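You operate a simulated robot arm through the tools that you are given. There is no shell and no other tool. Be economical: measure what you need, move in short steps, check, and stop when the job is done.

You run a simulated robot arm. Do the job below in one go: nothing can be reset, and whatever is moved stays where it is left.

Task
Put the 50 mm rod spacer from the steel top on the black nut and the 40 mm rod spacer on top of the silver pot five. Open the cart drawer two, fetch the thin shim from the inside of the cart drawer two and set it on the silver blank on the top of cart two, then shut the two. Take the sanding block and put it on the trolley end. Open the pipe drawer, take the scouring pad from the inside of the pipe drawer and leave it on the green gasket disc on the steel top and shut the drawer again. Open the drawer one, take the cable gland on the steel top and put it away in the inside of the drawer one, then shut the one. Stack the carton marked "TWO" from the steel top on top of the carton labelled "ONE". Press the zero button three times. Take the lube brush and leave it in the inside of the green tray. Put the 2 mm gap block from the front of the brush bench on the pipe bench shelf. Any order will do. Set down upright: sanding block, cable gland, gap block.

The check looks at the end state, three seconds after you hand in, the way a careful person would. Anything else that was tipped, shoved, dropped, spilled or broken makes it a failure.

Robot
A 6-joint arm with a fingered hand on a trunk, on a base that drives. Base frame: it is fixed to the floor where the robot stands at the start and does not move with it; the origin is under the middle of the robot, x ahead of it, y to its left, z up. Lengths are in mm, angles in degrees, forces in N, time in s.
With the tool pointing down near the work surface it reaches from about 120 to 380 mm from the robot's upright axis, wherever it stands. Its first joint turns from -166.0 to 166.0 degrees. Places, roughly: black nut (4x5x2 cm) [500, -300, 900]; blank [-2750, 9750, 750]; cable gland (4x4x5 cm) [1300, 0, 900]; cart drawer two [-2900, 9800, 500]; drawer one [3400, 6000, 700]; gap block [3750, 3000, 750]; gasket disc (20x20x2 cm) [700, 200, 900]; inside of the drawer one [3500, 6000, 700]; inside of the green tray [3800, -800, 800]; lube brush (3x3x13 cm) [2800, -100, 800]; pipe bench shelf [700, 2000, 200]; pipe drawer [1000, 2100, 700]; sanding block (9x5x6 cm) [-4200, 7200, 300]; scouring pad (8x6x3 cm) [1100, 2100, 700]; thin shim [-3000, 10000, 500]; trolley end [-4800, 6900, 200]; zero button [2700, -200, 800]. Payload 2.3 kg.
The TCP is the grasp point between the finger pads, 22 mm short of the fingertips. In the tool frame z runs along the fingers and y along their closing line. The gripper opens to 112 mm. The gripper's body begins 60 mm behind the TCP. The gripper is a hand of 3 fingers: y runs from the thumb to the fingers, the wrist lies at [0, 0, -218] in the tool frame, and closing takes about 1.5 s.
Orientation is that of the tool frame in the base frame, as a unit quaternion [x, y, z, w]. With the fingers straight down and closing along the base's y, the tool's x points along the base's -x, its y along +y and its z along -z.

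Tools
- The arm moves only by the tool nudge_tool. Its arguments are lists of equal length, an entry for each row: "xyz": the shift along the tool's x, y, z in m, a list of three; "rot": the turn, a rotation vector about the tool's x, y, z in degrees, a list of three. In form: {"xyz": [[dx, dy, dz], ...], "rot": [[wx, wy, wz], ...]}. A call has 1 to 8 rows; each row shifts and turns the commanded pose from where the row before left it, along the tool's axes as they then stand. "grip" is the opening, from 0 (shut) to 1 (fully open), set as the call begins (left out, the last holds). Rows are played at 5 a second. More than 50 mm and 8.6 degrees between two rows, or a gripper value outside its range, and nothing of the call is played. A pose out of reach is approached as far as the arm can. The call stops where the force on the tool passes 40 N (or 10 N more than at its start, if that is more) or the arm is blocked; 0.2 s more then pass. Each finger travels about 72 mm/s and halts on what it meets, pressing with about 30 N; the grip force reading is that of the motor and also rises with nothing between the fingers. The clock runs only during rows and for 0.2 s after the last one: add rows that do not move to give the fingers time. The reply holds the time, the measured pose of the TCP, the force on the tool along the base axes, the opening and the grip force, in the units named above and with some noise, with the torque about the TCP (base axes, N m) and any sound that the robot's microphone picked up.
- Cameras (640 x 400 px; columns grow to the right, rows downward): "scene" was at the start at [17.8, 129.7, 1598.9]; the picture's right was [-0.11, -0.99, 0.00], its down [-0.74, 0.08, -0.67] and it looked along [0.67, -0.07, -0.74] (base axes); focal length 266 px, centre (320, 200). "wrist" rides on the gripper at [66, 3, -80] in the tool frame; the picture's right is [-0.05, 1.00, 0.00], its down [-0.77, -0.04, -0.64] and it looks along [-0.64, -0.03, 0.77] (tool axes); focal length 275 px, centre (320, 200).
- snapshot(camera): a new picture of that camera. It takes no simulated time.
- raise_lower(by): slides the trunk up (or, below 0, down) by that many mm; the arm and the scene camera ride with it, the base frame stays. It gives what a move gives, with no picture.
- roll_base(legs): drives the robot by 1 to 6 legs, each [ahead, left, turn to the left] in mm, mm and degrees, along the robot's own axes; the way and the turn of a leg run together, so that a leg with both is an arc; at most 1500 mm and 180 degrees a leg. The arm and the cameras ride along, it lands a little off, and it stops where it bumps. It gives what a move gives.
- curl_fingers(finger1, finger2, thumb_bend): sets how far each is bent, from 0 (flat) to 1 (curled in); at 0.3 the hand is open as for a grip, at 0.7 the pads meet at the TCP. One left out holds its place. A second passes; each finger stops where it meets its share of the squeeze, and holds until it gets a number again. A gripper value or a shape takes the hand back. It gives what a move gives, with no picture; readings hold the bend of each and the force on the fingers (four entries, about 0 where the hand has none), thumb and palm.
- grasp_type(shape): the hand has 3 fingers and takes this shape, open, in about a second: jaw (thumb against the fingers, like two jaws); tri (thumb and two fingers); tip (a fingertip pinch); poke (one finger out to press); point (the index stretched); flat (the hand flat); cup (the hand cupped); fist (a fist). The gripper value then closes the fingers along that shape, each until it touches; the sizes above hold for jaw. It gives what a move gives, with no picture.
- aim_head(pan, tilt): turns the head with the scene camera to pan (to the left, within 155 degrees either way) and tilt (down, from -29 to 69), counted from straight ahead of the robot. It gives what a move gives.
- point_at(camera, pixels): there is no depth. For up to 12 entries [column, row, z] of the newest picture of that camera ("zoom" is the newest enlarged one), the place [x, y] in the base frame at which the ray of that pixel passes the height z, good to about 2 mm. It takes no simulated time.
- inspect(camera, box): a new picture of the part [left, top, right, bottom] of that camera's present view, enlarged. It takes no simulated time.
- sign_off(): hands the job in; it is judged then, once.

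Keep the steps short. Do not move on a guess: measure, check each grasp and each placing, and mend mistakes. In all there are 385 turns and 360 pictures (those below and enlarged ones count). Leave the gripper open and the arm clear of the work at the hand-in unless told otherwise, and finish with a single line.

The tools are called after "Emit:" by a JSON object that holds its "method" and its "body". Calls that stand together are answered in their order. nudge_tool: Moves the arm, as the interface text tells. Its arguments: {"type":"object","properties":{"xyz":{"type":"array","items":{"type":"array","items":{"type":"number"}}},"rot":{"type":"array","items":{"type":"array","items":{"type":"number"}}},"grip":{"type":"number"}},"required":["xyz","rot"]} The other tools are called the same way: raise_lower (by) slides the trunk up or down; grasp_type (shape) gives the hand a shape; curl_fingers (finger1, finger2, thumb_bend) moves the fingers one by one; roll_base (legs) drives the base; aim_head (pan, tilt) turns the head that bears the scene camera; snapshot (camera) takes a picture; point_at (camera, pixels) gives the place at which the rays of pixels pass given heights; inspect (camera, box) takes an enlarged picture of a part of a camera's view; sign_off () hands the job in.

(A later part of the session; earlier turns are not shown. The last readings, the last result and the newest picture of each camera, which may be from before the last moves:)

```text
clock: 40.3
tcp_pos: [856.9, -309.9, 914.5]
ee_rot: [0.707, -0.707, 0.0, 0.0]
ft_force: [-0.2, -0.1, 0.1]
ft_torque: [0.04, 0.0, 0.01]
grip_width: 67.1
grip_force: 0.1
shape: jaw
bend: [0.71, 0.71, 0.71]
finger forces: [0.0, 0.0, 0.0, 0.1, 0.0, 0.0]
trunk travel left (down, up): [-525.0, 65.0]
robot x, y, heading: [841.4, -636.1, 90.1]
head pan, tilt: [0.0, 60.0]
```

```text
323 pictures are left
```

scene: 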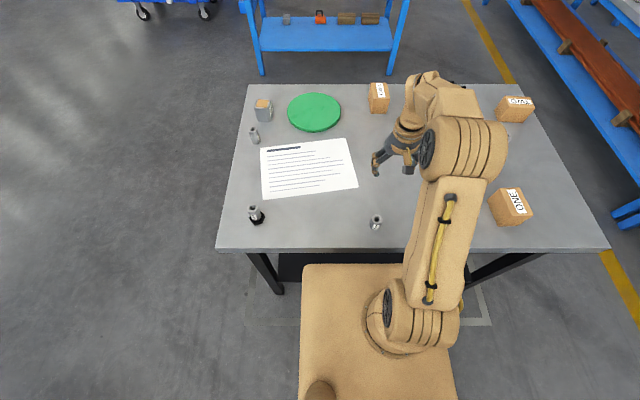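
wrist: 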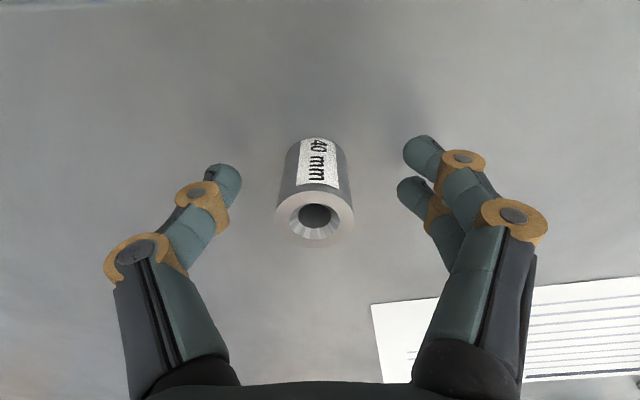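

Aligned between the fingers. Close and lift.

Emit:
{"method": "nudge_tool", "body": {"xyz": [[0, 0, 0], [0, 0, 0], [0, 0, 0], [0, 0, 0], [0, 0, 0], [0, 0, 0], [0, 0, 0]], "rot": [[0, 0, 0], [0, 0, 0], [0, 0, 0], [0, 0, 0], [0, 0, 0], [0, 0, 0], [0, 0, 0]], "grip": 0}}

Emit:
{"method": "nudge_tool", "body": {"xyz": [[0, 0, -0.03], [0, 0, -0.04], [0, 0, -0.04], [0, 0, -0.04]], "rot": [[0, 0, 0], [0, 0, 0], [0, 0, 0], [0, 0, 0]]}}

Emit:
{"method": "snapshot", "body": {"camera": "wrist"}}

```text
clock: 41.9
tcp_pos: [857.5, -309.8, 914.2]
ee_rot: [0.707, -0.707, 0.0, 0.0]
ft_force: [-0.4, -0.5, 0.5]
ft_torque: [-0.05, -0.07, 0.01]
grip_width: 18.6
grip_force: 30.3
shape: jaw
bend: [0.71, 0.73, 0.7]
finger forces: [11.7, 14.5, 0.0, 0.1, 25.3, 0.0]
trunk travel left (down, up): [-525.0, 65.0]
robot x, y, heading: [841.3, -628.9, 90.0]
head pan, tilt: [0.0, 60.0]
```

```text
clock: 42.9
tcp_pos: [856.6, -310.2, 1063.9]
ee_rot: [-0.707, 0.708, 0.0, 0.0]
ft_force: [0.0, -1.7, -1.2]
ft_torque: [0.03, 0.02, 0.0]
grip_width: 17.3
grip_force: 29.6
shape: jaw
bend: [0.71, 0.73, 0.7]
finger forces: [12.6, 15.2, 0.0, 0.0, 24.0, 0.1]
trunk travel left (down, up): [-525.0, 65.0]
robot x, y, heading: [843.7, -638.2, 90.1]
head pan, tilt: [0.0, 60.0]
```

```text
322 pictures are left
```

wrist: 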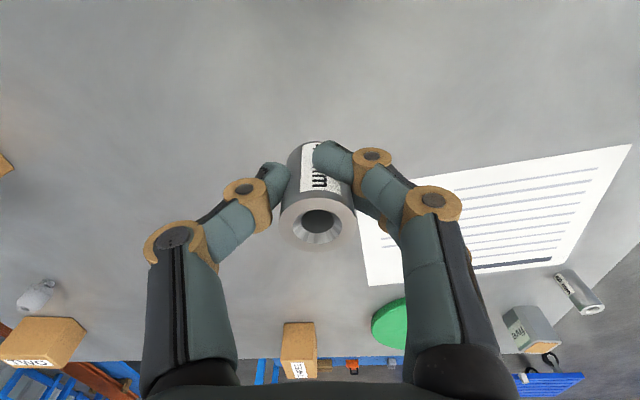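

Held. Back off, turn, and drive round to the front before the pot five.

Emit:
{"method": "roll_base", "body": {"legs": [[-80, 0, 0], [0, 0, -90], [-880, 0, 0], [0, 860, 0], [145, 0, 0]]}}

Emit:
{"method": "snapshot", "body": {"camera": "scene"}}

Emit:
{"method": "snapshot", "body": {"camera": "wrist"}}

```text
clock: 57.1
tcp_pos: [436.0, 125.8, 1064.8]
ee_rot: [0.003, 1.0, 0.0, 0.0]
ft_force: [1.3, -0.2, -1.1]
ft_torque: [0.0, 0.02, -0.02]
grip_width: 16.8
grip_force: 30.4
shape: jaw
bend: [0.71, 0.73, 0.7]
finger forces: [11.0, 15.8, 0.0, 0.0, 23.7, 0.1]
trunk travel left (down, up): [-525.0, 65.0]
robot x, y, heading: [111.2, 145.0, -0.2]
head pan, tilt: [0.0, 60.0]
```

```text
321 pictures are left
```

scene: 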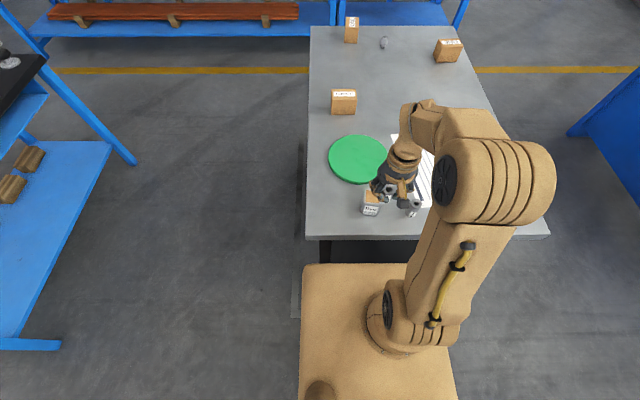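

```text
320 pictures are left
```

wrist: 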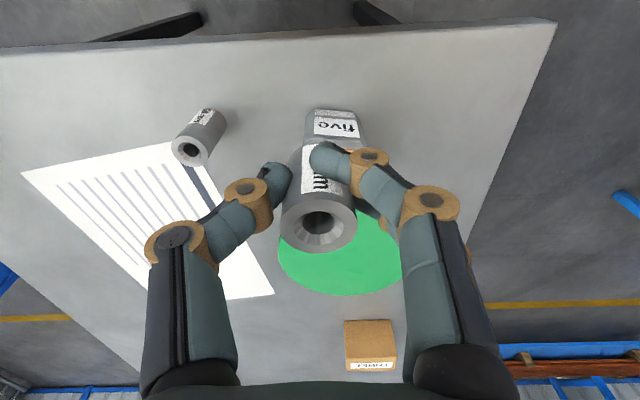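

Held still. Move forward above the pot and look.

Emit:
{"method": "nudge_tool", "body": {"xyz": [[-0.035, 0.005, 0], [-0.03, 0.005, 0], [0, 0, 0]], "rot": [[0, 0, 0], [0, 0, 0], [0, 0, 0]]}}

Emit:
{"method": "snapshot", "body": {"camera": "wrist"}}

Emit:
{"method": "inspect", "body": {"camera": "scene", "box": [350, 180, 400, 220]}}

Emit:
{"method": "snapshot", "body": {"camera": "scene"}}

```text
clock: 58.0
tcp_pos: [498.7, 136.5, 1063.9]
ee_rot: [0.0, 1.0, 0.0, 0.001]
ft_force: [-0.3, -0.2, -1.0]
ft_torque: [0.0, 0.06, 0.01]
grip_width: 17.2
grip_force: 29.9
shape: jaw
bend: [0.71, 0.73, 0.7]
finger forces: [11.2, 15.7, 0.0, 0.1, 23.7, 0.0]
trunk travel left (down, up): [-525.0, 65.0]
robot x, y, heading: [112.2, 139.6, -0.4]
head pan, tilt: [0.0, 60.0]
```

```text
319 pictures are left
```

wrist: 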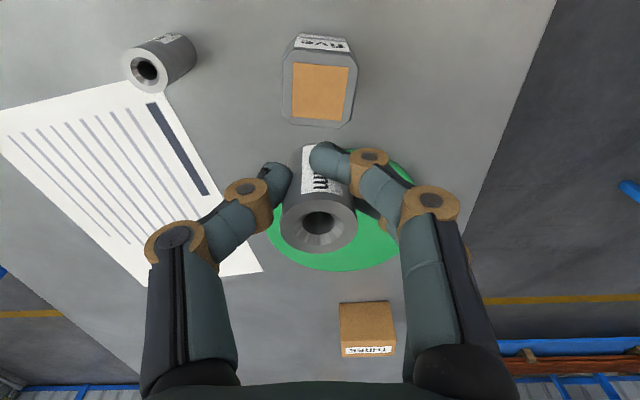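

```text
10.00 times, centred on (375, 200) of scene
```

zoom: 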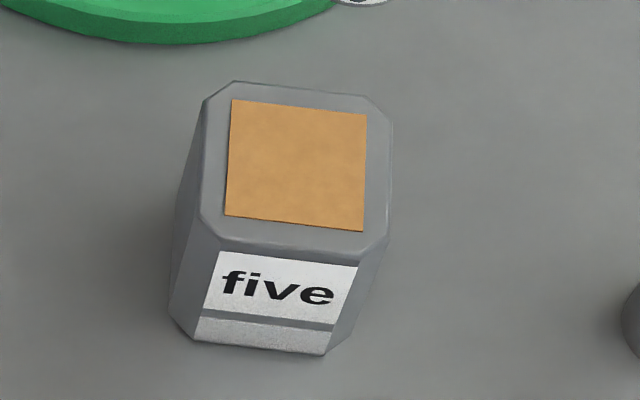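

```text
317 pictures are left
```

scene: 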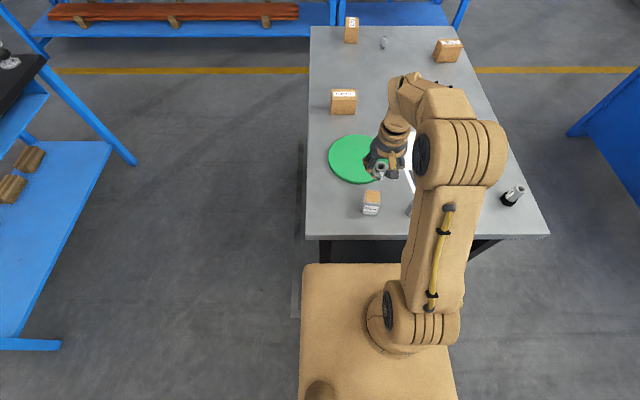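

Emit:
{"method": "point_at", "body": {"camera": "wrist", "pixels": [[320, 93, 940], [320, 93, 960]]}}

Emit:
{"method": "point_at", "body": {"camera": "scene", "pixels": [[372.7, 196.4, 940], [372.7, 196.4, 960]]}}

```text
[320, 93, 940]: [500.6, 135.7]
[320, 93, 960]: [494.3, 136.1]
```

```text
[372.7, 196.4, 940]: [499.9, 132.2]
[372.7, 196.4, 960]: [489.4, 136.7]
```

Pad centre about (499,135); top height near 945. Lower to 1000 and look.

Emit:
{"method": "nudge_tool", "body": {"xyz": [[-0.001, -0.001, 0.04], [0, 0, 0.024], [0, 0, 0]], "rot": [[0, 0, 0], [0, 0, 0], [0, 0, 0]]}}

Emit:
{"method": "inspect", "body": {"camera": "scene", "box": [350, 175, 400, 215]}}

Emit:
{"method": "inspect", "body": {"camera": "wrist", "box": [220, 40, 420, 240]}}

```text
clock: 58.8
tcp_pos: [500.6, 135.2, 997.8]
ee_rot: [0.002, 1.0, 0.0, 0.0]
ft_force: [0.8, -0.3, -1.8]
ft_torque: [-0.01, 0.04, 0.0]
grip_width: 14.7
grip_force: 29.8
shape: jaw
bend: [0.74, 0.71, 0.72]
finger forces: [4.7, 18.3, 0.1, 0.1, 22.1, 0.1]
trunk travel left (down, up): [-525.0, 65.0]
robot x, y, heading: [109.5, 144.8, -0.1]
head pan, tilt: [0.0, 60.0]
```

```text
10.00 times, centred on (375, 195) of scene
```

zoom: 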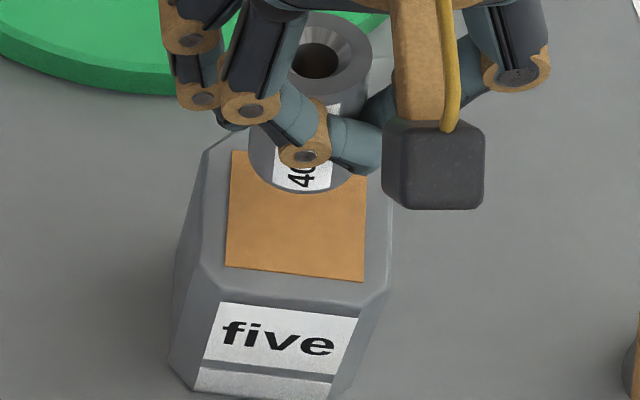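

```text
2.00 times, centred on (320, 140) of wrist
```

zoom: 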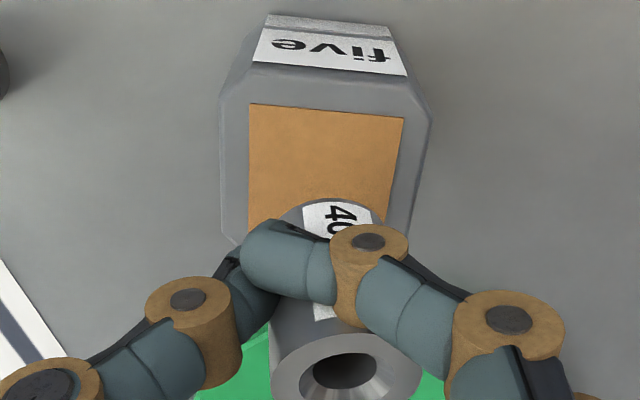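

The spacer is slipping in the grip. Quickly find where it sits now, to set it down without delay.

Emit:
{"method": "snapshot", "body": {"camera": "wrist"}}

Emit:
{"method": "point_at", "body": {"camera": "scene", "pixels": [[373.3, 189.8, 970], [374.5, 181, 1010], [372.7, 196.4, 946]]}}

Emit:
{"method": "point_at", "body": {"camera": "wrist", "pixels": [[332.5, 225, 1010]]}}

```text
314 pictures are left
```

wrist: 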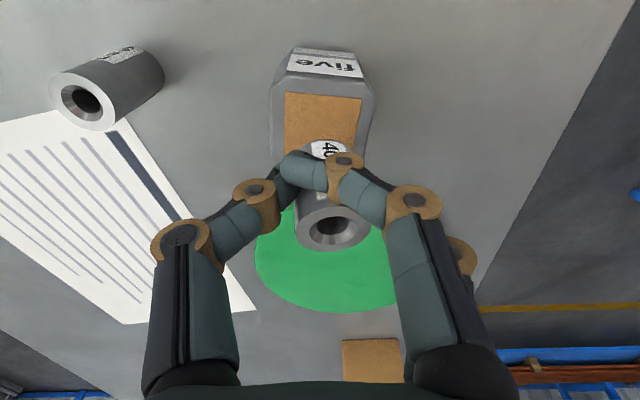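

```text
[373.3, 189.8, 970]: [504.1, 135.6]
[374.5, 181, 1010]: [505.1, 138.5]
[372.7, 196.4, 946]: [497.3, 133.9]
```

```text
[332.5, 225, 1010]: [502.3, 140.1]
```

Spacer at about (504,138), pot (498.5,135). Lower with a small correction.

Emit:
{"method": "nudge_tool", "body": {"xyz": [[0.004, -0.003, 0.008], [0, 0, 0.006], [0, 0, 0.003], [0, 0, 0]], "rot": [[0, 0, 0], [0, 0, 0], [0, 0, 0], [0, 0, 0]]}}

Emit:
{"method": "inspect", "body": {"camera": "scene", "box": [350, 175, 400, 215]}}

Emit:
{"method": "inspect", "body": {"camera": "wrist", "box": [220, 70, 420, 270]}}

```text
clock: 59.8
tcp_pos: [496.9, 132.5, 983.2]
ee_rot: [0.003, 1.0, 0.001, 0.0]
ft_force: [0.3, -0.5, -1.5]
ft_torque: [0.0, 0.02, -0.02]
grip_width: 14.9
grip_force: 29.6
shape: jaw
bend: [0.74, 0.71, 0.72]
finger forces: [4.7, 18.2, 0.1, 0.0, 22.1, 0.0]
trunk travel left (down, up): [-525.0, 65.0]
robot x, y, heading: [110.4, 145.4, 0.1]
head pan, tilt: [0.0, 60.0]
```

```text
10.00 times, centred on (375, 195) of scene
```

zoom: 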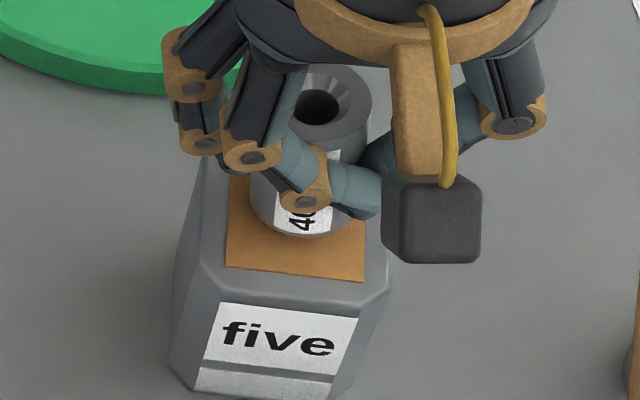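

```text
2.00 times, centred on (320, 170) of wrist
```

zoom: 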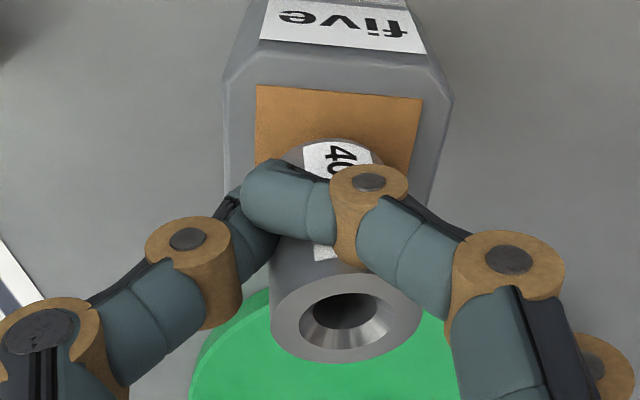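

Stable and centred. Lower further in small steps.

Emit:
{"method": "nudge_tool", "body": {"xyz": [[0, 0, 0.002], [0, 0, 0.002], [0, 0, 0]], "rot": [[0, 0, 0], [0, 0, 0], [0, 0, 0]]}}

Emit:
{"method": "nudge_tool", "body": {"xyz": [[0, 0, 0.002], [0, 0, 0]], "rot": [[0, 0, 0], [0, 0, 0]]}}

Emit:
{"method": "nudge_tool", "body": {"xyz": [[0, 0, 0.0015], [0, 0, 0]], "rot": [[0, 0, 0], [0, 0, 0]]}}

Emit:
{"method": "inspect", "body": {"camera": "scene", "box": [350, 175, 400, 215]}}

```text
clock: 60.5
tcp_pos: [497.3, 133.4, 978.3]
ee_rot: [0.002, 1.0, 0.0, 0.0]
ft_force: [0.3, -0.1, -0.7]
ft_torque: [0.01, -0.03, -0.01]
grip_width: 14.9
grip_force: 29.6
shape: jaw
bend: [0.74, 0.71, 0.72]
finger forces: [5.0, 18.4, 0.0, 0.0, 22.3, 0.0]
trunk travel left (down, up): [-525.0, 65.0]
robot x, y, heading: [113.6, 146.6, -0.0]
head pan, tilt: [0.0, 60.0]
```

```text
clock: 61.1
tcp_pos: [495.9, 131.8, 976.8]
ee_rot: [0.003, 1.0, 0.001, 0.0]
ft_force: [-1.1, -0.3, 6.4]
ft_torque: [0.07, -0.04, 0.02]
grip_width: 15.1
grip_force: 30.3
shape: jaw
bend: [0.74, 0.71, 0.72]
finger forces: [7.1, 18.8, 0.1, 0.0, 23.6, 0.1]
trunk travel left (down, up): [-525.0, 65.0]
robot x, y, heading: [112.5, 142.3, -0.2]
head pan, tilt: [0.0, 60.0]
```

```text
clock: 61.8
tcp_pos: [495.4, 131.8, 975.8]
ee_rot: [0.003, 1.0, 0.0, 0.001]
ft_force: [-1.8, -1.7, 10.0]
ft_torque: [0.12, -0.12, 0.02]
grip_width: 15.2
grip_force: 29.6
shape: jaw
bend: [0.74, 0.72, 0.72]
finger forces: [8.7, 19.2, 0.0, 0.0, 24.7, 0.0]
trunk travel left (down, up): [-525.0, 65.0]
robot x, y, heading: [106.7, 144.5, 0.2]
head pan, tilt: [0.0, 60.0]
```

```text
10.00 times, centred on (375, 195) of scene
```

zoom: 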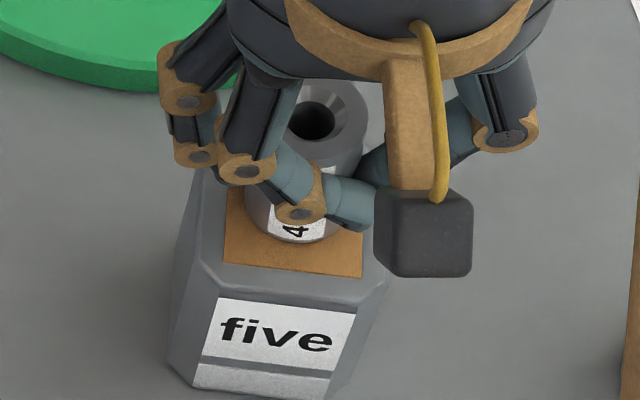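

In contact with the pad. Open slowly and check before lifting.

Emit:
{"method": "nudge_tool", "body": {"xyz": [[0, 0, -0.001], [0, 0, 0], [0, 0, 0], [0, 0, 0], [0, 0, 0]], "rot": [[0, 0, 0], [0, 0, 0], [0, 0, 0], [0, 0, 0], [0, 0, 0]], "grip": 0.6}}

Emit:
{"method": "snapshot", "body": {"camera": "wrist"}}

```text
clock: 63.0
tcp_pos: [496.9, 132.3, 977.1]
ee_rot: [0.002, 1.0, 0.001, 0.0]
ft_force: [0.0, 0.5, 0.3]
ft_torque: [0.01, -0.01, 0.01]
grip_width: 67.0
grip_force: 0.0
shape: jaw
bend: [0.71, 0.71, 0.71]
finger forces: [0.0, 0.0, 0.1, 0.0, 0.1, 0.1]
trunk travel left (down, up): [-525.0, 65.0]
robot x, y, heading: [112.3, 144.0, -0.3]
head pan, tilt: [0.0, 60.0]
```

```text
310 pictures are left
```

wrist: 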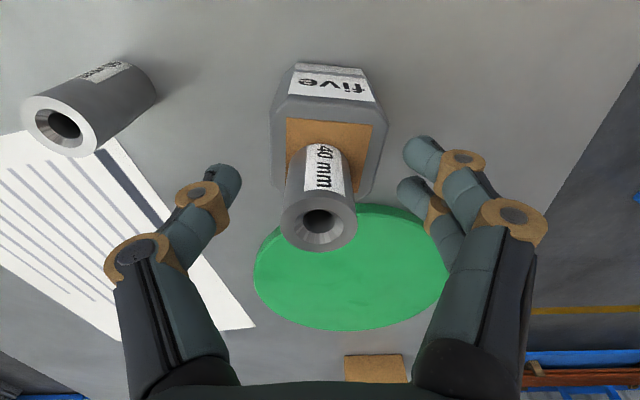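

Emit:
{"method": "nudge_tool", "body": {"xyz": [[0, 0, -0.04], [0, 0, -0.04], [0, 0, -0.04]], "rot": [[0, 0, 0], [0, 0, 0], [0, 0, 0]]}}

Emit:
{"method": "inspect", "body": {"camera": "scene", "box": [350, 175, 400, 215]}}

Emit:
{"method": "snapshot", "body": {"camera": "wrist"}}

```text
clock: 63.8
tcp_pos: [496.6, 133.6, 1097.0]
ee_rot: [0.003, 1.0, -0.001, 0.0]
ft_force: [0.7, 0.6, 0.7]
ft_torque: [0.0, 0.0, 0.03]
grip_width: 66.9
grip_force: 0.1
shape: jaw
bend: [0.71, 0.71, 0.71]
finger forces: [0.0, 0.1, 0.0, 0.0, 0.1, 0.0]
trunk travel left (down, up): [-525.0, 65.0]
robot x, y, heading: [110.4, 141.7, -0.2]
head pan, tilt: [0.0, 60.0]
```

```text
10.00 times, centred on (375, 195) of scene
```

zoom: 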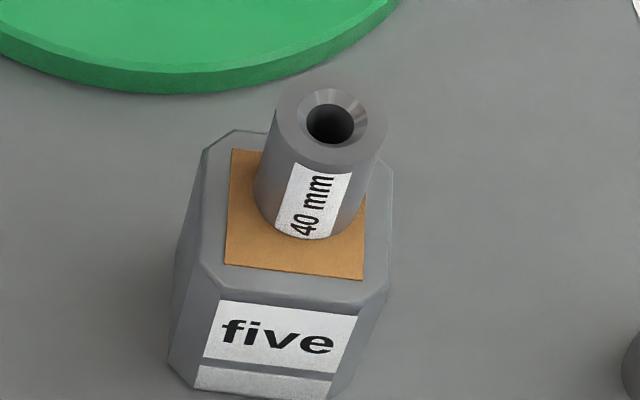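

```text
308 pictures are left
```

wrist: 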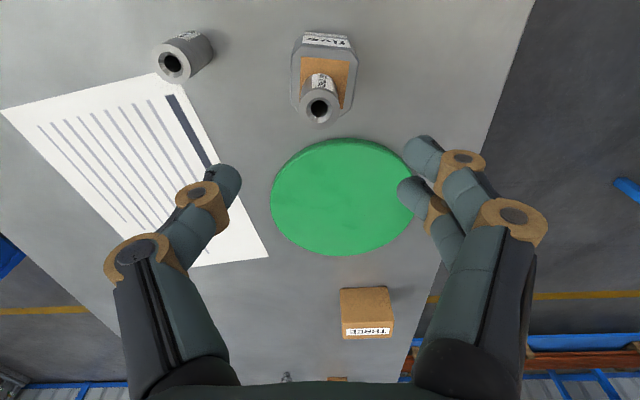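

Both spacers placed. The gland sits deep in the table, so I test how far the arm reaches forward here.

Emit:
{"method": "nudge_tool", "body": {"xyz": [[-0.04, 0, 0], [-0.04, 0, 0], [-0.04, 0, 0], [-0.04, 0, 0], [-0.04, 0, 0], [-0.04, 0, 0], [0, 0, 0]], "rot": [[0, 0, 0], [0, 0, 0], [0, 0, 0], [0, 0, 0], [0, 0, 0], [0, 0, 0], [0, 0, 0]]}}

Emit:
{"method": "snapshot", "body": {"camera": "scene"}}

```text
clock: 65.3
tcp_pos: [599.6, 134.8, 1072.4]
ee_rot: [0.003, 1.0, 0.001, 0.001]
ft_force: [0.6, 0.6, -0.1]
ft_torque: [-0.04, 0.02, 0.04]
grip_width: 67.0
grip_force: 0.1
shape: jaw
bend: [0.71, 0.71, 0.71]
finger forces: [0.0, 0.0, 0.0, 0.0, 0.0, 0.0]
out of reach, approached as far as the arm can: row 3, 4, 5, 6
trunk travel left (down, up): [-525.0, 65.0]
robot x, y, heading: [110.3, 146.0, -0.4]
head pan, tilt: [0.0, 60.0]
```

```text
307 pictures are left
```

scene: 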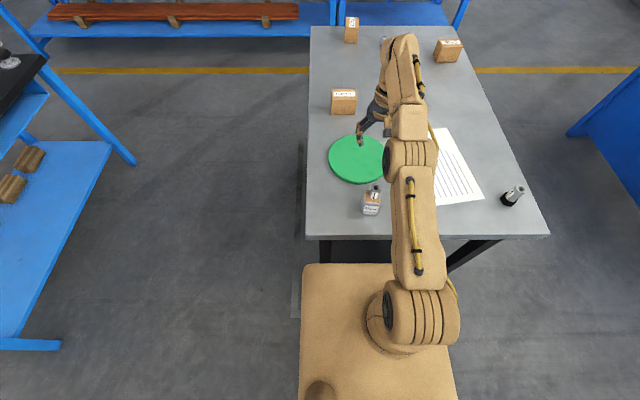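

Reach with tool down is about 490 mm here, enough. Check how much space the far bench leaves.

Emit:
{"method": "point_at", "body": {"camera": "scene", "pixels": [[200, 37, 200], [200, 37, 300], [420, 26, 200], [420, 26, 300], [352, 24, 955], [383, 42, 920], [448, 47, 955], [136, 164, 0], [136, 164, 300]]}}

Emit:
{"method": "nudge_tool", "body": {"xyz": [[0.04, 0, -0.02], [0.04, 0, -0.02], [0.04, 0, -0.02], [0.04, 0, 0], [0.04, 0, 0], [0.04, 0, 0]], "rot": [[0, 0, 0], [0, 0, 0], [0, 0, 0], [0, 0, 0], [0, 0, 0], [0, 0, 0]]}}

```text
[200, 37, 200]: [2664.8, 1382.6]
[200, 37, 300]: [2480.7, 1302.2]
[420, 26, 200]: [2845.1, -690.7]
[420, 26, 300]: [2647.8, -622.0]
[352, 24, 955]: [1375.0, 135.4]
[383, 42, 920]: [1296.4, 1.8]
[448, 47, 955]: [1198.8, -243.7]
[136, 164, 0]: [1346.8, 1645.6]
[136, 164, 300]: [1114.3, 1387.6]
```

```text
clock: 66.8
tcp_pos: [356.7, 136.4, 1132.0]
ee_rot: [0.003, 1.0, 0.0, 0.001]
ft_force: [-0.7, -0.8, -0.5]
ft_torque: [-0.03, -0.02, 0.0]
grip_width: 66.9
grip_force: 0.1
shape: jaw
bend: [0.71, 0.71, 0.71]
finger forces: [0.1, 0.0, 0.0, 0.0, 0.1, 0.1]
trunk travel left (down, up): [-525.0, 65.0]
robot x, y, heading: [110.4, 142.7, -0.3]
head pan, tilt: [0.0, 60.0]
```

The far side has nearly a metre of room. Drive round the right to the far side, facing back.

Emit:
{"method": "roll_base", "body": {"legs": [[-150, 0, 0], [0, -930, 0], [900, 0, 0], [0, 0, 180], [-940, 0, 0], [0, -920, 0]]}}

Emit:
{"method": "snapshot", "body": {"camera": "scene"}}

Emit:
{"method": "snapshot", "body": {"camera": "wrist"}}

```text
clock: 93.2
tcp_pos: [1551.4, 126.2, 1132.9]
ee_rot: [1.0, -0.012, 0.0, 0.0]
ft_force: [0.4, 0.4, -0.7]
ft_torque: [0.0, -0.01, 0.02]
grip_width: 66.8
grip_force: 0.0
shape: jaw
bend: [0.71, 0.71, 0.71]
finger forces: [0.1, 0.0, 0.0, 0.0, 0.1, 0.0]
trunk travel left (down, up): [-525.0, 65.0]
robot x, y, heading: [1796.2, 113.2, 178.7]
head pan, tilt: [0.0, 60.0]
```

```text
306 pictures are left
```

scene: 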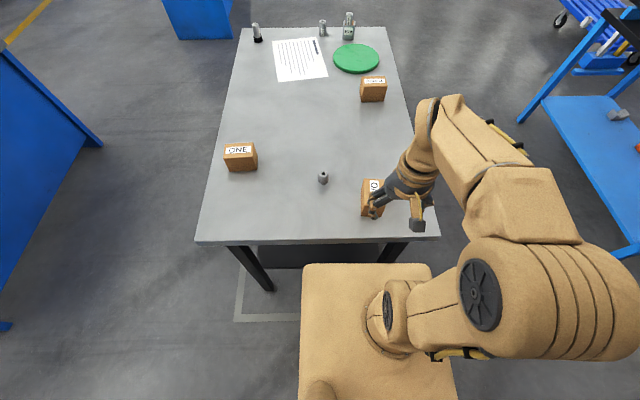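

```text
305 pictures are left
```

wrist: 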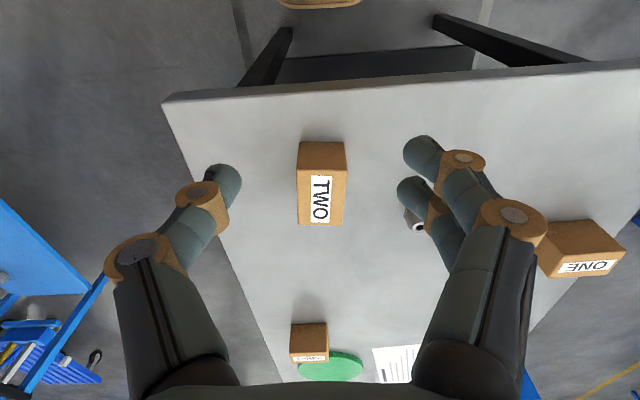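

TWO is directly ahead, narrow along y. Measure its corners and height.

Emit:
{"method": "inspect", "body": {"camera": "wrist", "box": [280, 130, 368, 240]}}

Emit:
{"method": "inspect", "body": {"camera": "scene", "box": [340, 170, 400, 225]}}

```text
3.64 times, centred on (324, 185) of wrist
```

zoom: 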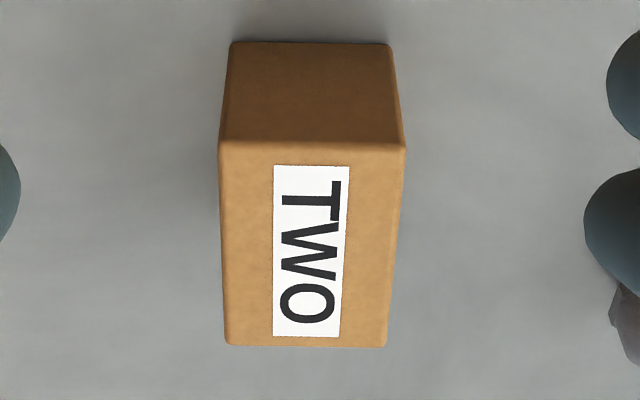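

```text
7.27 times, centred on (370, 198) of scene
```

zoom: 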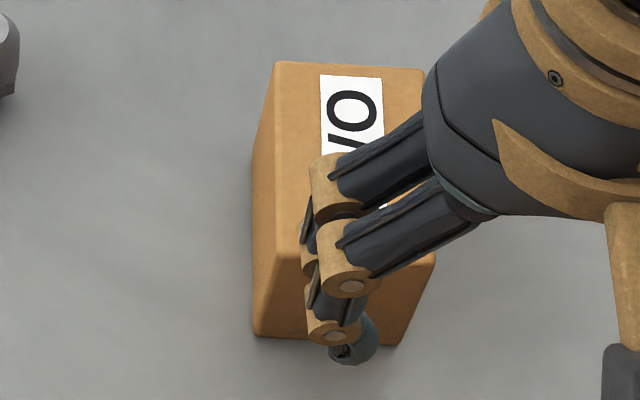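

Emit:
{"method": "point_at", "body": {"camera": "wrist", "pixels": [[299.8, 141.5, 887], [342.6, 142.1, 887], [296.2, 169.5, 937], [347.5, 170.5, 937], [296.2, 169.5, 947], [347.5, 170.5, 947], [296.2, 169.5, 957], [298.4, 225, 947], [342.3, 225.2, 947], [298.4, 225, 957], [342.3, 225.2, 957]]}}

```text
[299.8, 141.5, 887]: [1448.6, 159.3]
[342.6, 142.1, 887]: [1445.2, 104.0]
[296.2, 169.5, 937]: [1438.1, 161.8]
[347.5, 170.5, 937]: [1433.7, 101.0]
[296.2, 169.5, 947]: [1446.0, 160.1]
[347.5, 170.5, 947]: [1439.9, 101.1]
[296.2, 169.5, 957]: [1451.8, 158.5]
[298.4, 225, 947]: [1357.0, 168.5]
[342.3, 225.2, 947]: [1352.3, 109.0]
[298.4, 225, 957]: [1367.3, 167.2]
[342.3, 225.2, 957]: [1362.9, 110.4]
```

TWO: centre ≈ (1404,134), 58×88 mm, top ≈ 950, turned about 4° from my heading. Move over it with open fingers and turn 4°.

Emit:
{"method": "nudge_tool", "body": {"xyz": [[-0.045, -0.005, 0.01], [-0.045, 0, 0.01], [-0.045, 0, 0.01], [-0.012, 0, 0.04], [0, 0, 0]], "rot": [[0, 0, 0], [0, 0, 0], [0, 0, 0], [0, 0, 4], [0, 0, 0]], "grip": 1}}

Emit:
{"method": "snapshot", "body": {"camera": "wrist"}}

```text
clock: 94.3
tcp_pos: [1402.6, 133.6, 1062.9]
ee_rot: [0.999, -0.047, -0.001, 0.0]
ft_force: [-0.1, -0.9, 0.6]
ft_torque: [-0.03, 0.03, 0.01]
grip_width: 112.0
grip_force: 0.1
shape: jaw
bend: [0.3, 0.3, 0.3]
finger forces: [0.0, 0.0, 0.1, 0.0, 0.0, 0.0]
trunk travel left (down, up): [-525.0, 65.0]
robot x, y, heading: [1796.3, 116.3, 178.8]
head pan, tilt: [0.0, 60.0]
```

```text
302 pictures are left
```

wrist: 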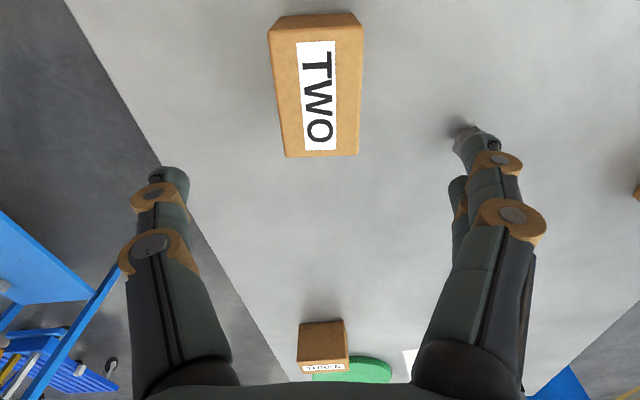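

Emit:
{"method": "point_at", "body": {"camera": "wrist", "pixels": [[269, 34, 950], [363, 29, 950], [285, 157, 950], [358, 155, 950], [467, 131, 920], [640, 193, 955]]}}

```text
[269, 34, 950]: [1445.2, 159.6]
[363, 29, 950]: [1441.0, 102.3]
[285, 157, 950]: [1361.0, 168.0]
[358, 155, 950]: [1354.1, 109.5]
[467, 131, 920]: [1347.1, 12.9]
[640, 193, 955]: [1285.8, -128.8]
```

Aligned within 1°. Descend to grip height 928 and close.

Emit:
{"method": "nudge_tool", "body": {"xyz": [[-0.002, 0, 0.045], [0, 0, 0.045], [0, 0, 0.045], [0, 0, 0]], "rot": [[0, 0, 0], [0, 0, 0], [0, 0, 0], [0, 0, 0]]}}

Emit:
{"method": "nudge_tool", "body": {"xyz": [[0, 0, 0], [0, 0, 0], [0, 0, 0], [0, 0, 0], [0, 0, 0], [0, 0, 0]], "rot": [[0, 0, 0], [0, 0, 0], [0, 0, 0], [0, 0, 0], [0, 0, 0], [0, 0, 0]], "grip": 0}}

Emit:
{"method": "snapshot", "body": {"camera": "wrist"}}

```text
clock: 95.3
tcp_pos: [1402.0, 133.0, 928.4]
ee_rot: [0.999, -0.048, -0.001, 0.0]
ft_force: [-0.3, -0.4, -0.3]
ft_torque: [0.03, -0.01, 0.01]
grip_width: 112.1
grip_force: 0.1
shape: jaw
bend: [0.3, 0.3, 0.3]
finger forces: [0.0, 0.1, 0.0, 0.0, 0.1, 0.0]
trunk travel left (down, up): [-525.0, 65.0]
robot x, y, heading: [1803.8, 118.2, 178.8]
head pan, tilt: [0.0, 60.0]
```

```text
clock: 96.8
tcp_pos: [1401.9, 134.5, 930.1]
ee_rot: [0.999, -0.046, 0.0, 0.0]
ft_force: [0.2, 0.0, -0.7]
ft_torque: [-0.01, -0.03, 0.01]
grip_width: 53.1
grip_force: 30.3
shape: jaw
bend: [0.73, 0.73, 0.7]
finger forces: [13.6, 13.7, 0.0, 0.1, 27.3, 0.0]
trunk travel left (down, up): [-525.0, 65.0]
robot x, y, heading: [1798.3, 112.9, 178.7]
head pan, tilt: [0.0, 60.0]
```

```text
301 pictures are left
```

wrist: 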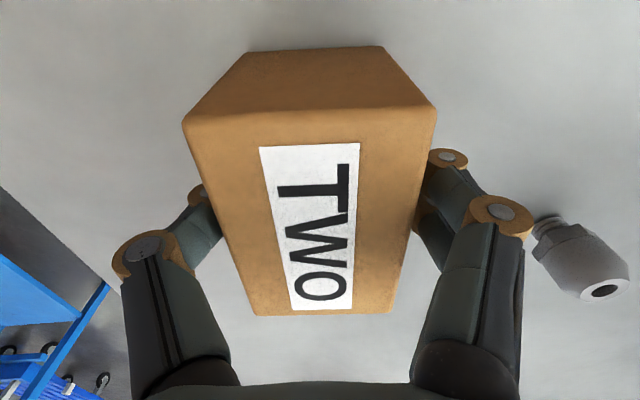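

Gripped. Lift and draw back.

Emit:
{"method": "nudge_tool", "body": {"xyz": [[0, 0, -0.03], [0, 0, -0.045], [0, 0, -0.045], [0.03, 0, -0.03], [0.045, 0, 0], [0.045, 0, 0]], "rot": [[0, 0, 0], [0, 0, 0], [0, 0, 0], [0, 0, 0], [0, 0, 0], [0, 0, 0]]}}

Emit:
{"method": "roll_base", "body": {"legs": [[0, 920, 0], [0, 0, -90], [0, 580, 0]]}}

Emit:
{"method": "snapshot", "body": {"camera": "scene"}}

Emit:
{"method": "snapshot", "body": {"camera": "wrist"}}

```text
clock: 98.2
tcp_pos: [1523.6, 122.2, 1077.6]
ee_rot: [0.999, -0.047, -0.001, 0.0]
ft_force: [0.3, 0.3, -2.3]
ft_torque: [0.0, 0.0, 0.02]
grip_width: 53.4
grip_force: 29.8
shape: jaw
bend: [0.73, 0.73, 0.7]
finger forces: [13.8, 13.7, 0.1, 0.1, 27.3, 0.1]
trunk travel left (down, up): [-525.0, 65.0]
robot x, y, heading: [1793.3, 111.3, 178.8]
head pan, tilt: [0.0, 60.0]
```

```text
clock: 109.7
tcp_pos: [1206.3, -513.7, 1078.3]
ee_rot: [-0.671, 0.741, 0.0, 0.001]
ft_force: [-0.2, 0.1, -0.9]
ft_torque: [0.01, 0.02, 0.0]
grip_width: 53.5
grip_force: 29.6
shape: jaw
bend: [0.73, 0.73, 0.7]
finger forces: [13.7, 13.6, 0.0, 0.1, 27.3, 0.0]
trunk travel left (down, up): [-525.0, 65.0]
robot x, y, heading: [1196.5, -792.0, 88.2]
head pan, tilt: [0.0, 60.0]
```

```text
300 pictures are left
```

scene: 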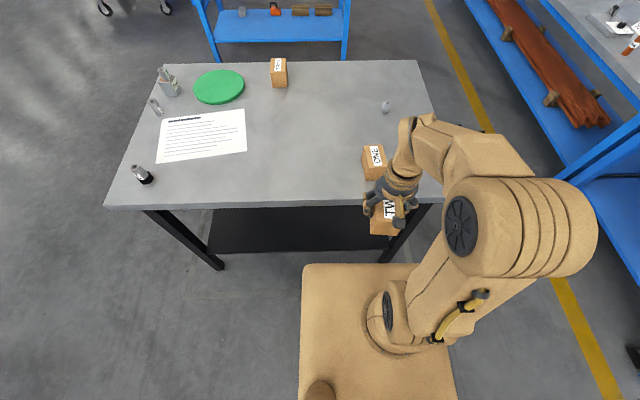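

```text
299 pictures are left
```

wrist: 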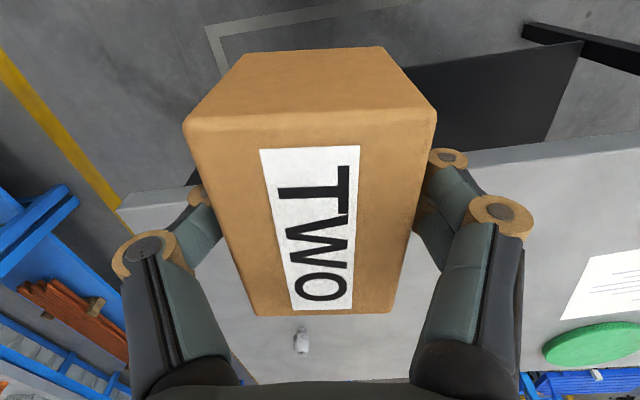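

Drive 150 ahead towards ONE and look at it.

Emit:
{"method": "roll_base", "body": {"legs": [[150, 0, 0]]}}

Emit:
{"method": "snapshot", "body": {"camera": "scene"}}

Emit:
{"method": "inspect", "body": {"camera": "scene", "box": [350, 180, 430, 240]}}

```text
clock: 111.1
tcp_pos: [1209.5, -362.5, 1077.1]
ee_rot: [-0.671, 0.742, 0.0, 0.0]
ft_force: [0.5, 0.3, -1.5]
ft_torque: [-0.02, -0.02, 0.0]
grip_width: 53.3
grip_force: 29.4
shape: jaw
bend: [0.73, 0.73, 0.7]
finger forces: [13.7, 13.7, 0.0, 0.0, 27.4, 0.0]
trunk travel left (down, up): [-525.0, 65.0]
robot x, y, heading: [1200.6, -639.5, 88.3]
head pan, tilt: [0.0, 60.0]
```

```text
298 pictures are left
```

scene: 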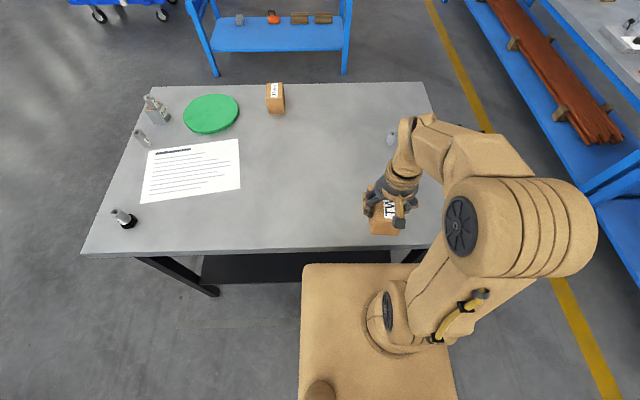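

```text
6.67 times, centred on (390, 210) of scene
```

zoom: 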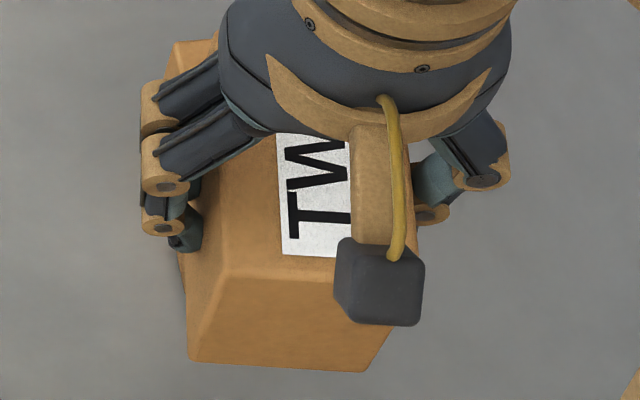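

ONE is hidden by the held carton. Swing the hand 120 mm aside to see ONE.

Emit:
{"method": "nudge_tool", "body": {"xyz": [[0, -0.04, 0], [0, -0.04, 0], [0, -0.045, 0], [0, 0, 0]], "rot": [[0, 0, 0], [0, 0, 0], [0, 0, 0], [0, 0, 0]]}}

Emit:
{"method": "snapshot", "body": {"camera": "scene"}}

Emit:
{"method": "snapshot", "body": {"camera": "wrist"}}

```text
clock: 112.1
tcp_pos: [1335.6, -377.1, 1080.0]
ee_rot: [-0.671, 0.741, 0.0, -0.001]
ft_force: [-0.3, 0.1, -1.8]
ft_torque: [-0.01, -0.02, 0.02]
grip_width: 53.3
grip_force: 30.3
shape: jaw
bend: [0.73, 0.73, 0.7]
finger forces: [13.8, 13.7, 0.1, 0.0, 27.6, 0.0]
trunk travel left (down, up): [-525.0, 65.0]
robot x, y, heading: [1196.6, -638.6, 88.2]
head pan, tilt: [0.0, 60.0]
```

```text
296 pictures are left
```

scene: 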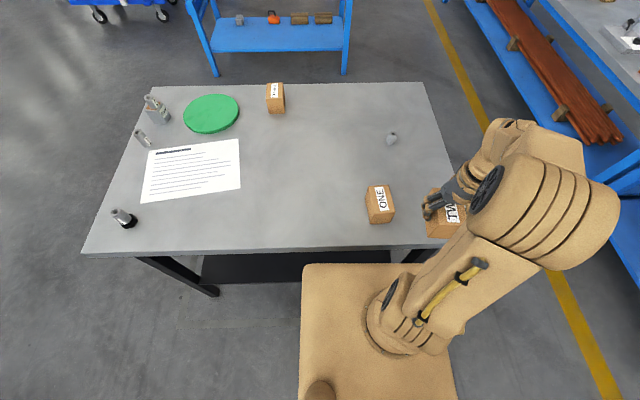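

```text
295 pictures are left
```

wrist: 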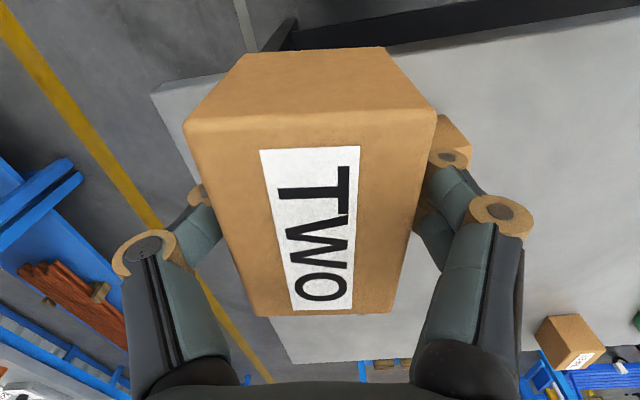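

Emit:
{"method": "inspect", "body": {"camera": "scene", "box": [350, 180, 410, 230]}}

```text
8.00 times, centred on (380, 205) of scene
```

zoom: 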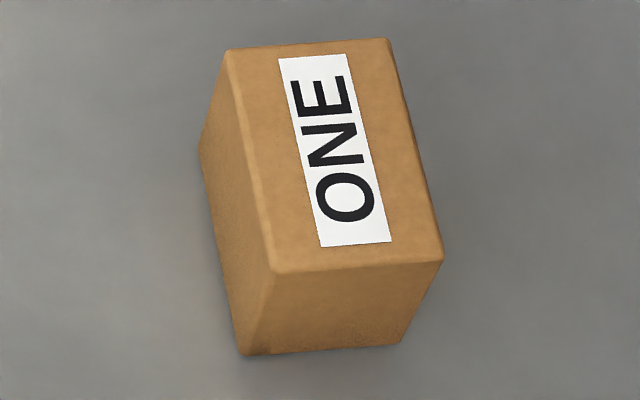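

Emit:
{"method": "point_at", "body": {"camera": "scene", "pixels": [[368.1, 186, 950], [388.75, 185, 950], [395.4, 212.5, 950], [374, 213.75, 950], [370, 224.2, 887], [390, 222.8, 887], [374, 213.75, 960], [374, 213.75, 940]]}}

```text
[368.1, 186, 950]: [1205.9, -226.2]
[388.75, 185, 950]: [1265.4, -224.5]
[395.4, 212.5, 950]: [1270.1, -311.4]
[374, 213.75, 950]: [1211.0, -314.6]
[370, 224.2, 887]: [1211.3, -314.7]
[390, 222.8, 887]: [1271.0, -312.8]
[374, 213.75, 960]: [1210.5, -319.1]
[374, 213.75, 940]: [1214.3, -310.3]
```

ONE centre ≈ (1238,-269), top 950, long axis at 93°. Turn the hand -8.9° and move over it.

Emit:
{"method": "nudge_tool", "body": {"xyz": [[0, 0, 0], [0, 0, 0], [-0.035, 0.03, 0], [-0.035, 0.03, 0], [-0.035, 0.03, 0], [-0.006, 0.0015, 0], [0, 0, 0]], "rot": [[0, 0, -4.5], [0, 0, -4.4], [0, 0, 0], [0, 0, 0], [0, 0, 0], [0, 0, 0], [0, 0, 0]]}}

Emit:
{"method": "snapshot", "body": {"camera": "wrist"}}

Emit:
{"method": "inspect", "body": {"camera": "scene", "box": [350, 160, 430, 230]}}

```text
clock: 113.7
tcp_pos: [1237.1, -269.5, 1079.1]
ee_rot: [0.726, -0.687, -0.001, -0.001]
ft_force: [0.1, -0.8, -1.6]
ft_torque: [-0.04, -0.03, -0.01]
grip_width: 53.1
grip_force: 30.0
shape: jaw
bend: [0.73, 0.73, 0.7]
finger forces: [13.8, 13.7, 0.1, 0.0, 27.3, 0.1]
trunk travel left (down, up): [-525.0, 65.0]
robot x, y, heading: [1200.3, -644.4, 88.1]
head pan, tilt: [0.0, 60.0]
```

```text
293 pictures are left
```

wrist: 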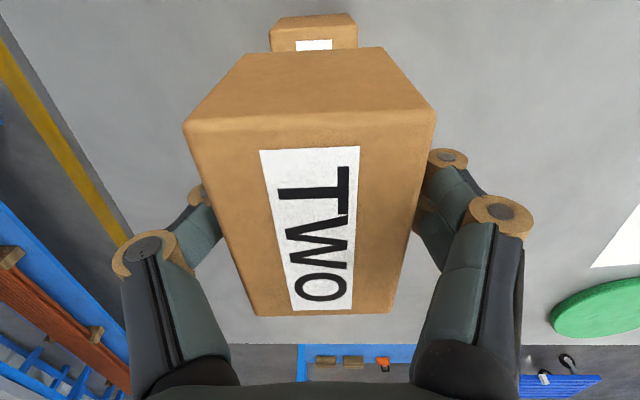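

```text
5.71 times, centred on (390, 195) of scene
```

zoom: 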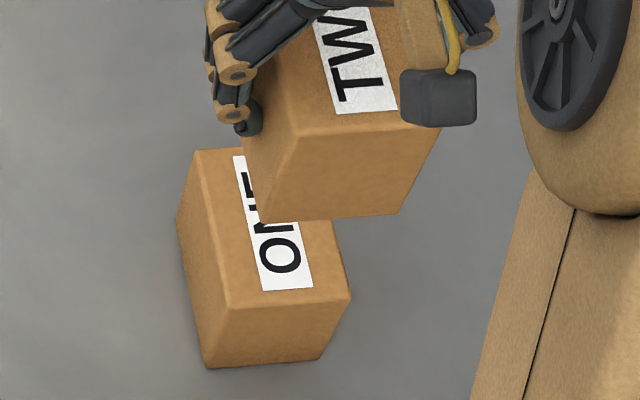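

Edges run parallel. Lower 75 mm and check the seating from both views.

Emit:
{"method": "nudge_tool", "body": {"xyz": [[0, 0, 0.04], [0, 0, 0.035], [0, 0, 0]], "rot": [[0, 0, 0], [0, 0, 0], [0, 0, 0]]}}

Emit:
{"method": "inspect", "body": {"camera": "scene", "box": [350, 170, 430, 240]}}

Emit:
{"method": "snapshot", "body": {"camera": "wrist"}}

```text
clock: 114.5
tcp_pos: [1237.9, -271.7, 1001.9]
ee_rot: [0.727, -0.687, 0.0, 0.0]
ft_force: [0.7, -0.6, -1.9]
ft_torque: [0.01, 0.02, -0.01]
grip_width: 53.5
grip_force: 30.0
shape: jaw
bend: [0.73, 0.73, 0.7]
finger forces: [13.6, 13.7, 0.0, 0.0, 27.2, 0.0]
trunk travel left (down, up): [-525.0, 65.0]
robot x, y, heading: [1200.1, -642.8, 88.2]
head pan, tilt: [0.0, 60.0]
```

```text
5.71 times, centred on (390, 205) of scene
```

zoom: 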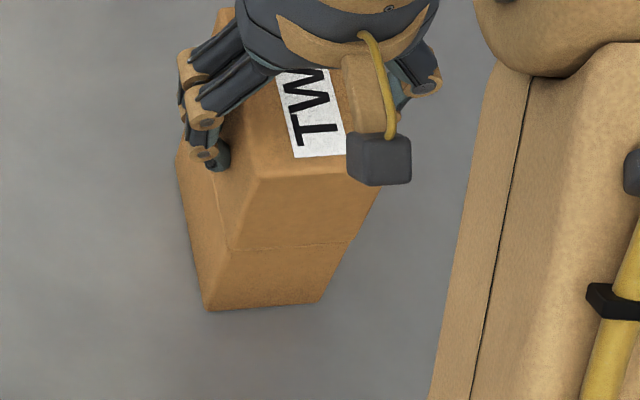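

```text
290 pictures are left
```

wrist: 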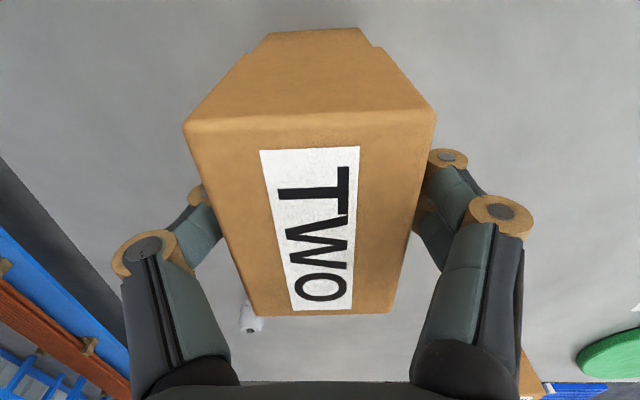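

Very well aligned. Lower to contact in small steps.

Emit:
{"method": "nudge_tool", "body": {"xyz": [[0, 0, 0.002], [0, 0, 0.002], [0, 0, 0.002], [0, 0, 0]], "rot": [[0, 0, 0], [0, 0, 0], [0, 0, 0], [0, 0, 0]]}}

Emit:
{"method": "nudge_tool", "body": {"xyz": [[0, 0, 0.002], [0, 0, 0]], "rot": [[0, 0, 0], [0, 0, 0]]}}

```text
clock: 115.5
tcp_pos: [1237.9, -270.2, 997.8]
ee_rot: [0.727, -0.687, -0.001, 0.0]
ft_force: [-0.2, 0.7, 7.6]
ft_torque: [0.06, 0.03, 0.03]
grip_width: 53.4
grip_force: 29.5
shape: jaw
bend: [0.73, 0.73, 0.7]
finger forces: [14.2, 14.4, 0.0, 0.0, 28.8, 0.0]
trunk travel left (down, up): [-525.0, 65.0]
robot x, y, heading: [1202.2, -638.2, 88.4]
head pan, tilt: [0.0, 60.0]
```

```text
clock: 116.1
tcp_pos: [1237.6, -269.6, 997.6]
ee_rot: [0.727, -0.687, -0.001, -0.002]
ft_force: [0.2, 4.6, 24.2]
ft_torque: [0.07, 0.0, 0.0]
grip_width: 53.2
grip_force: 30.1
shape: jaw
bend: [0.73, 0.73, 0.7]
finger forces: [16.0, 16.1, 0.1, 0.1, 31.9, 0.0]
trunk travel left (down, up): [-525.0, 65.0]
robot x, y, heading: [1196.9, -640.4, 88.1]
head pan, tilt: [0.0, 60.0]
```

In contact. Ease off 2 mm, open, and lift.

Emit:
{"method": "nudge_tool", "body": {"xyz": [[0, 0, -0.003], [0, 0, 0]], "rot": [[0, 0, 0], [0, 0, 0]]}}

Emit:
{"method": "nudge_tool", "body": {"xyz": [[0, 0, 0], [0, 0, 0], [0, 0, 0], [0, 0, 0], [0, 0, 0], [0, 0, -0.04], [0, 0, -0.04], [0, 0, -0.04]], "rot": [[0, 0, 0], [0, 0, 0], [0, 0, 0], [0, 0, 0], [0, 0, 0], [0, 0, 0], [0, 0, 0], [0, 0, 0]], "grip": 1}}

Emit:
{"method": "snapshot", "body": {"camera": "wrist"}}

Emit:
{"method": "inspect", "body": {"camera": "scene", "box": [350, 170, 430, 240]}}

```text
clock: 116.7
tcp_pos: [1236.4, -271.0, 998.4]
ee_rot: [0.727, -0.687, 0.001, 0.001]
ft_force: [-0.7, 1.4, 5.0]
ft_torque: [0.04, 0.04, 0.0]
grip_width: 53.2
grip_force: 30.4
shape: jaw
bend: [0.73, 0.73, 0.7]
finger forces: [15.9, 15.9, 0.0, 0.0, 31.1, 0.0]
trunk travel left (down, up): [-525.0, 65.0]
robot x, y, heading: [1198.3, -643.6, 88.3]
head pan, tilt: [0.0, 60.0]
```

```text
clock: 118.5
tcp_pos: [1238.2, -270.2, 1118.9]
ee_rot: [0.726, -0.687, 0.0, -0.001]
ft_force: [0.5, -0.1, 0.1]
ft_torque: [0.0, 0.02, 0.01]
grip_width: 112.0
grip_force: 0.0
shape: jaw
bend: [0.3, 0.3, 0.3]
finger forces: [0.0, 0.0, 0.0, 0.1, 0.0, 0.0]
trunk travel left (down, up): [-525.0, 65.0]
robot x, y, heading: [1199.2, -639.4, 88.5]
head pan, tilt: [0.0, 60.0]
```

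```text
289 pictures are left
```

wrist: 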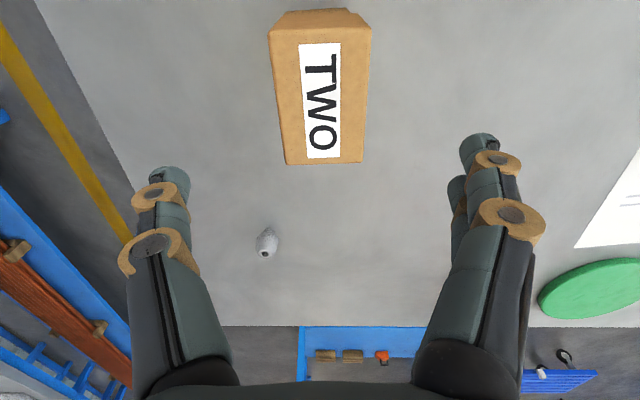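

```text
5.71 times, centred on (390, 205) of scene
```

zoom: 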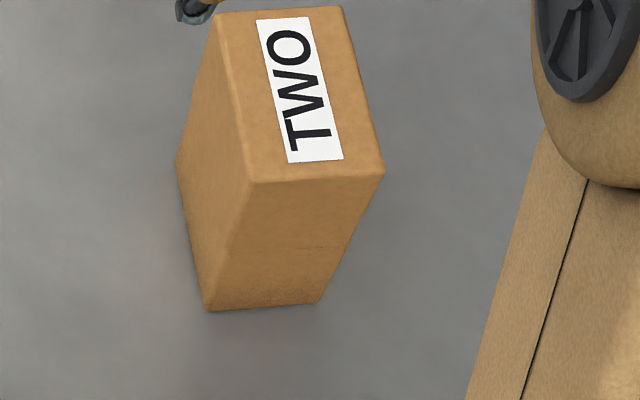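

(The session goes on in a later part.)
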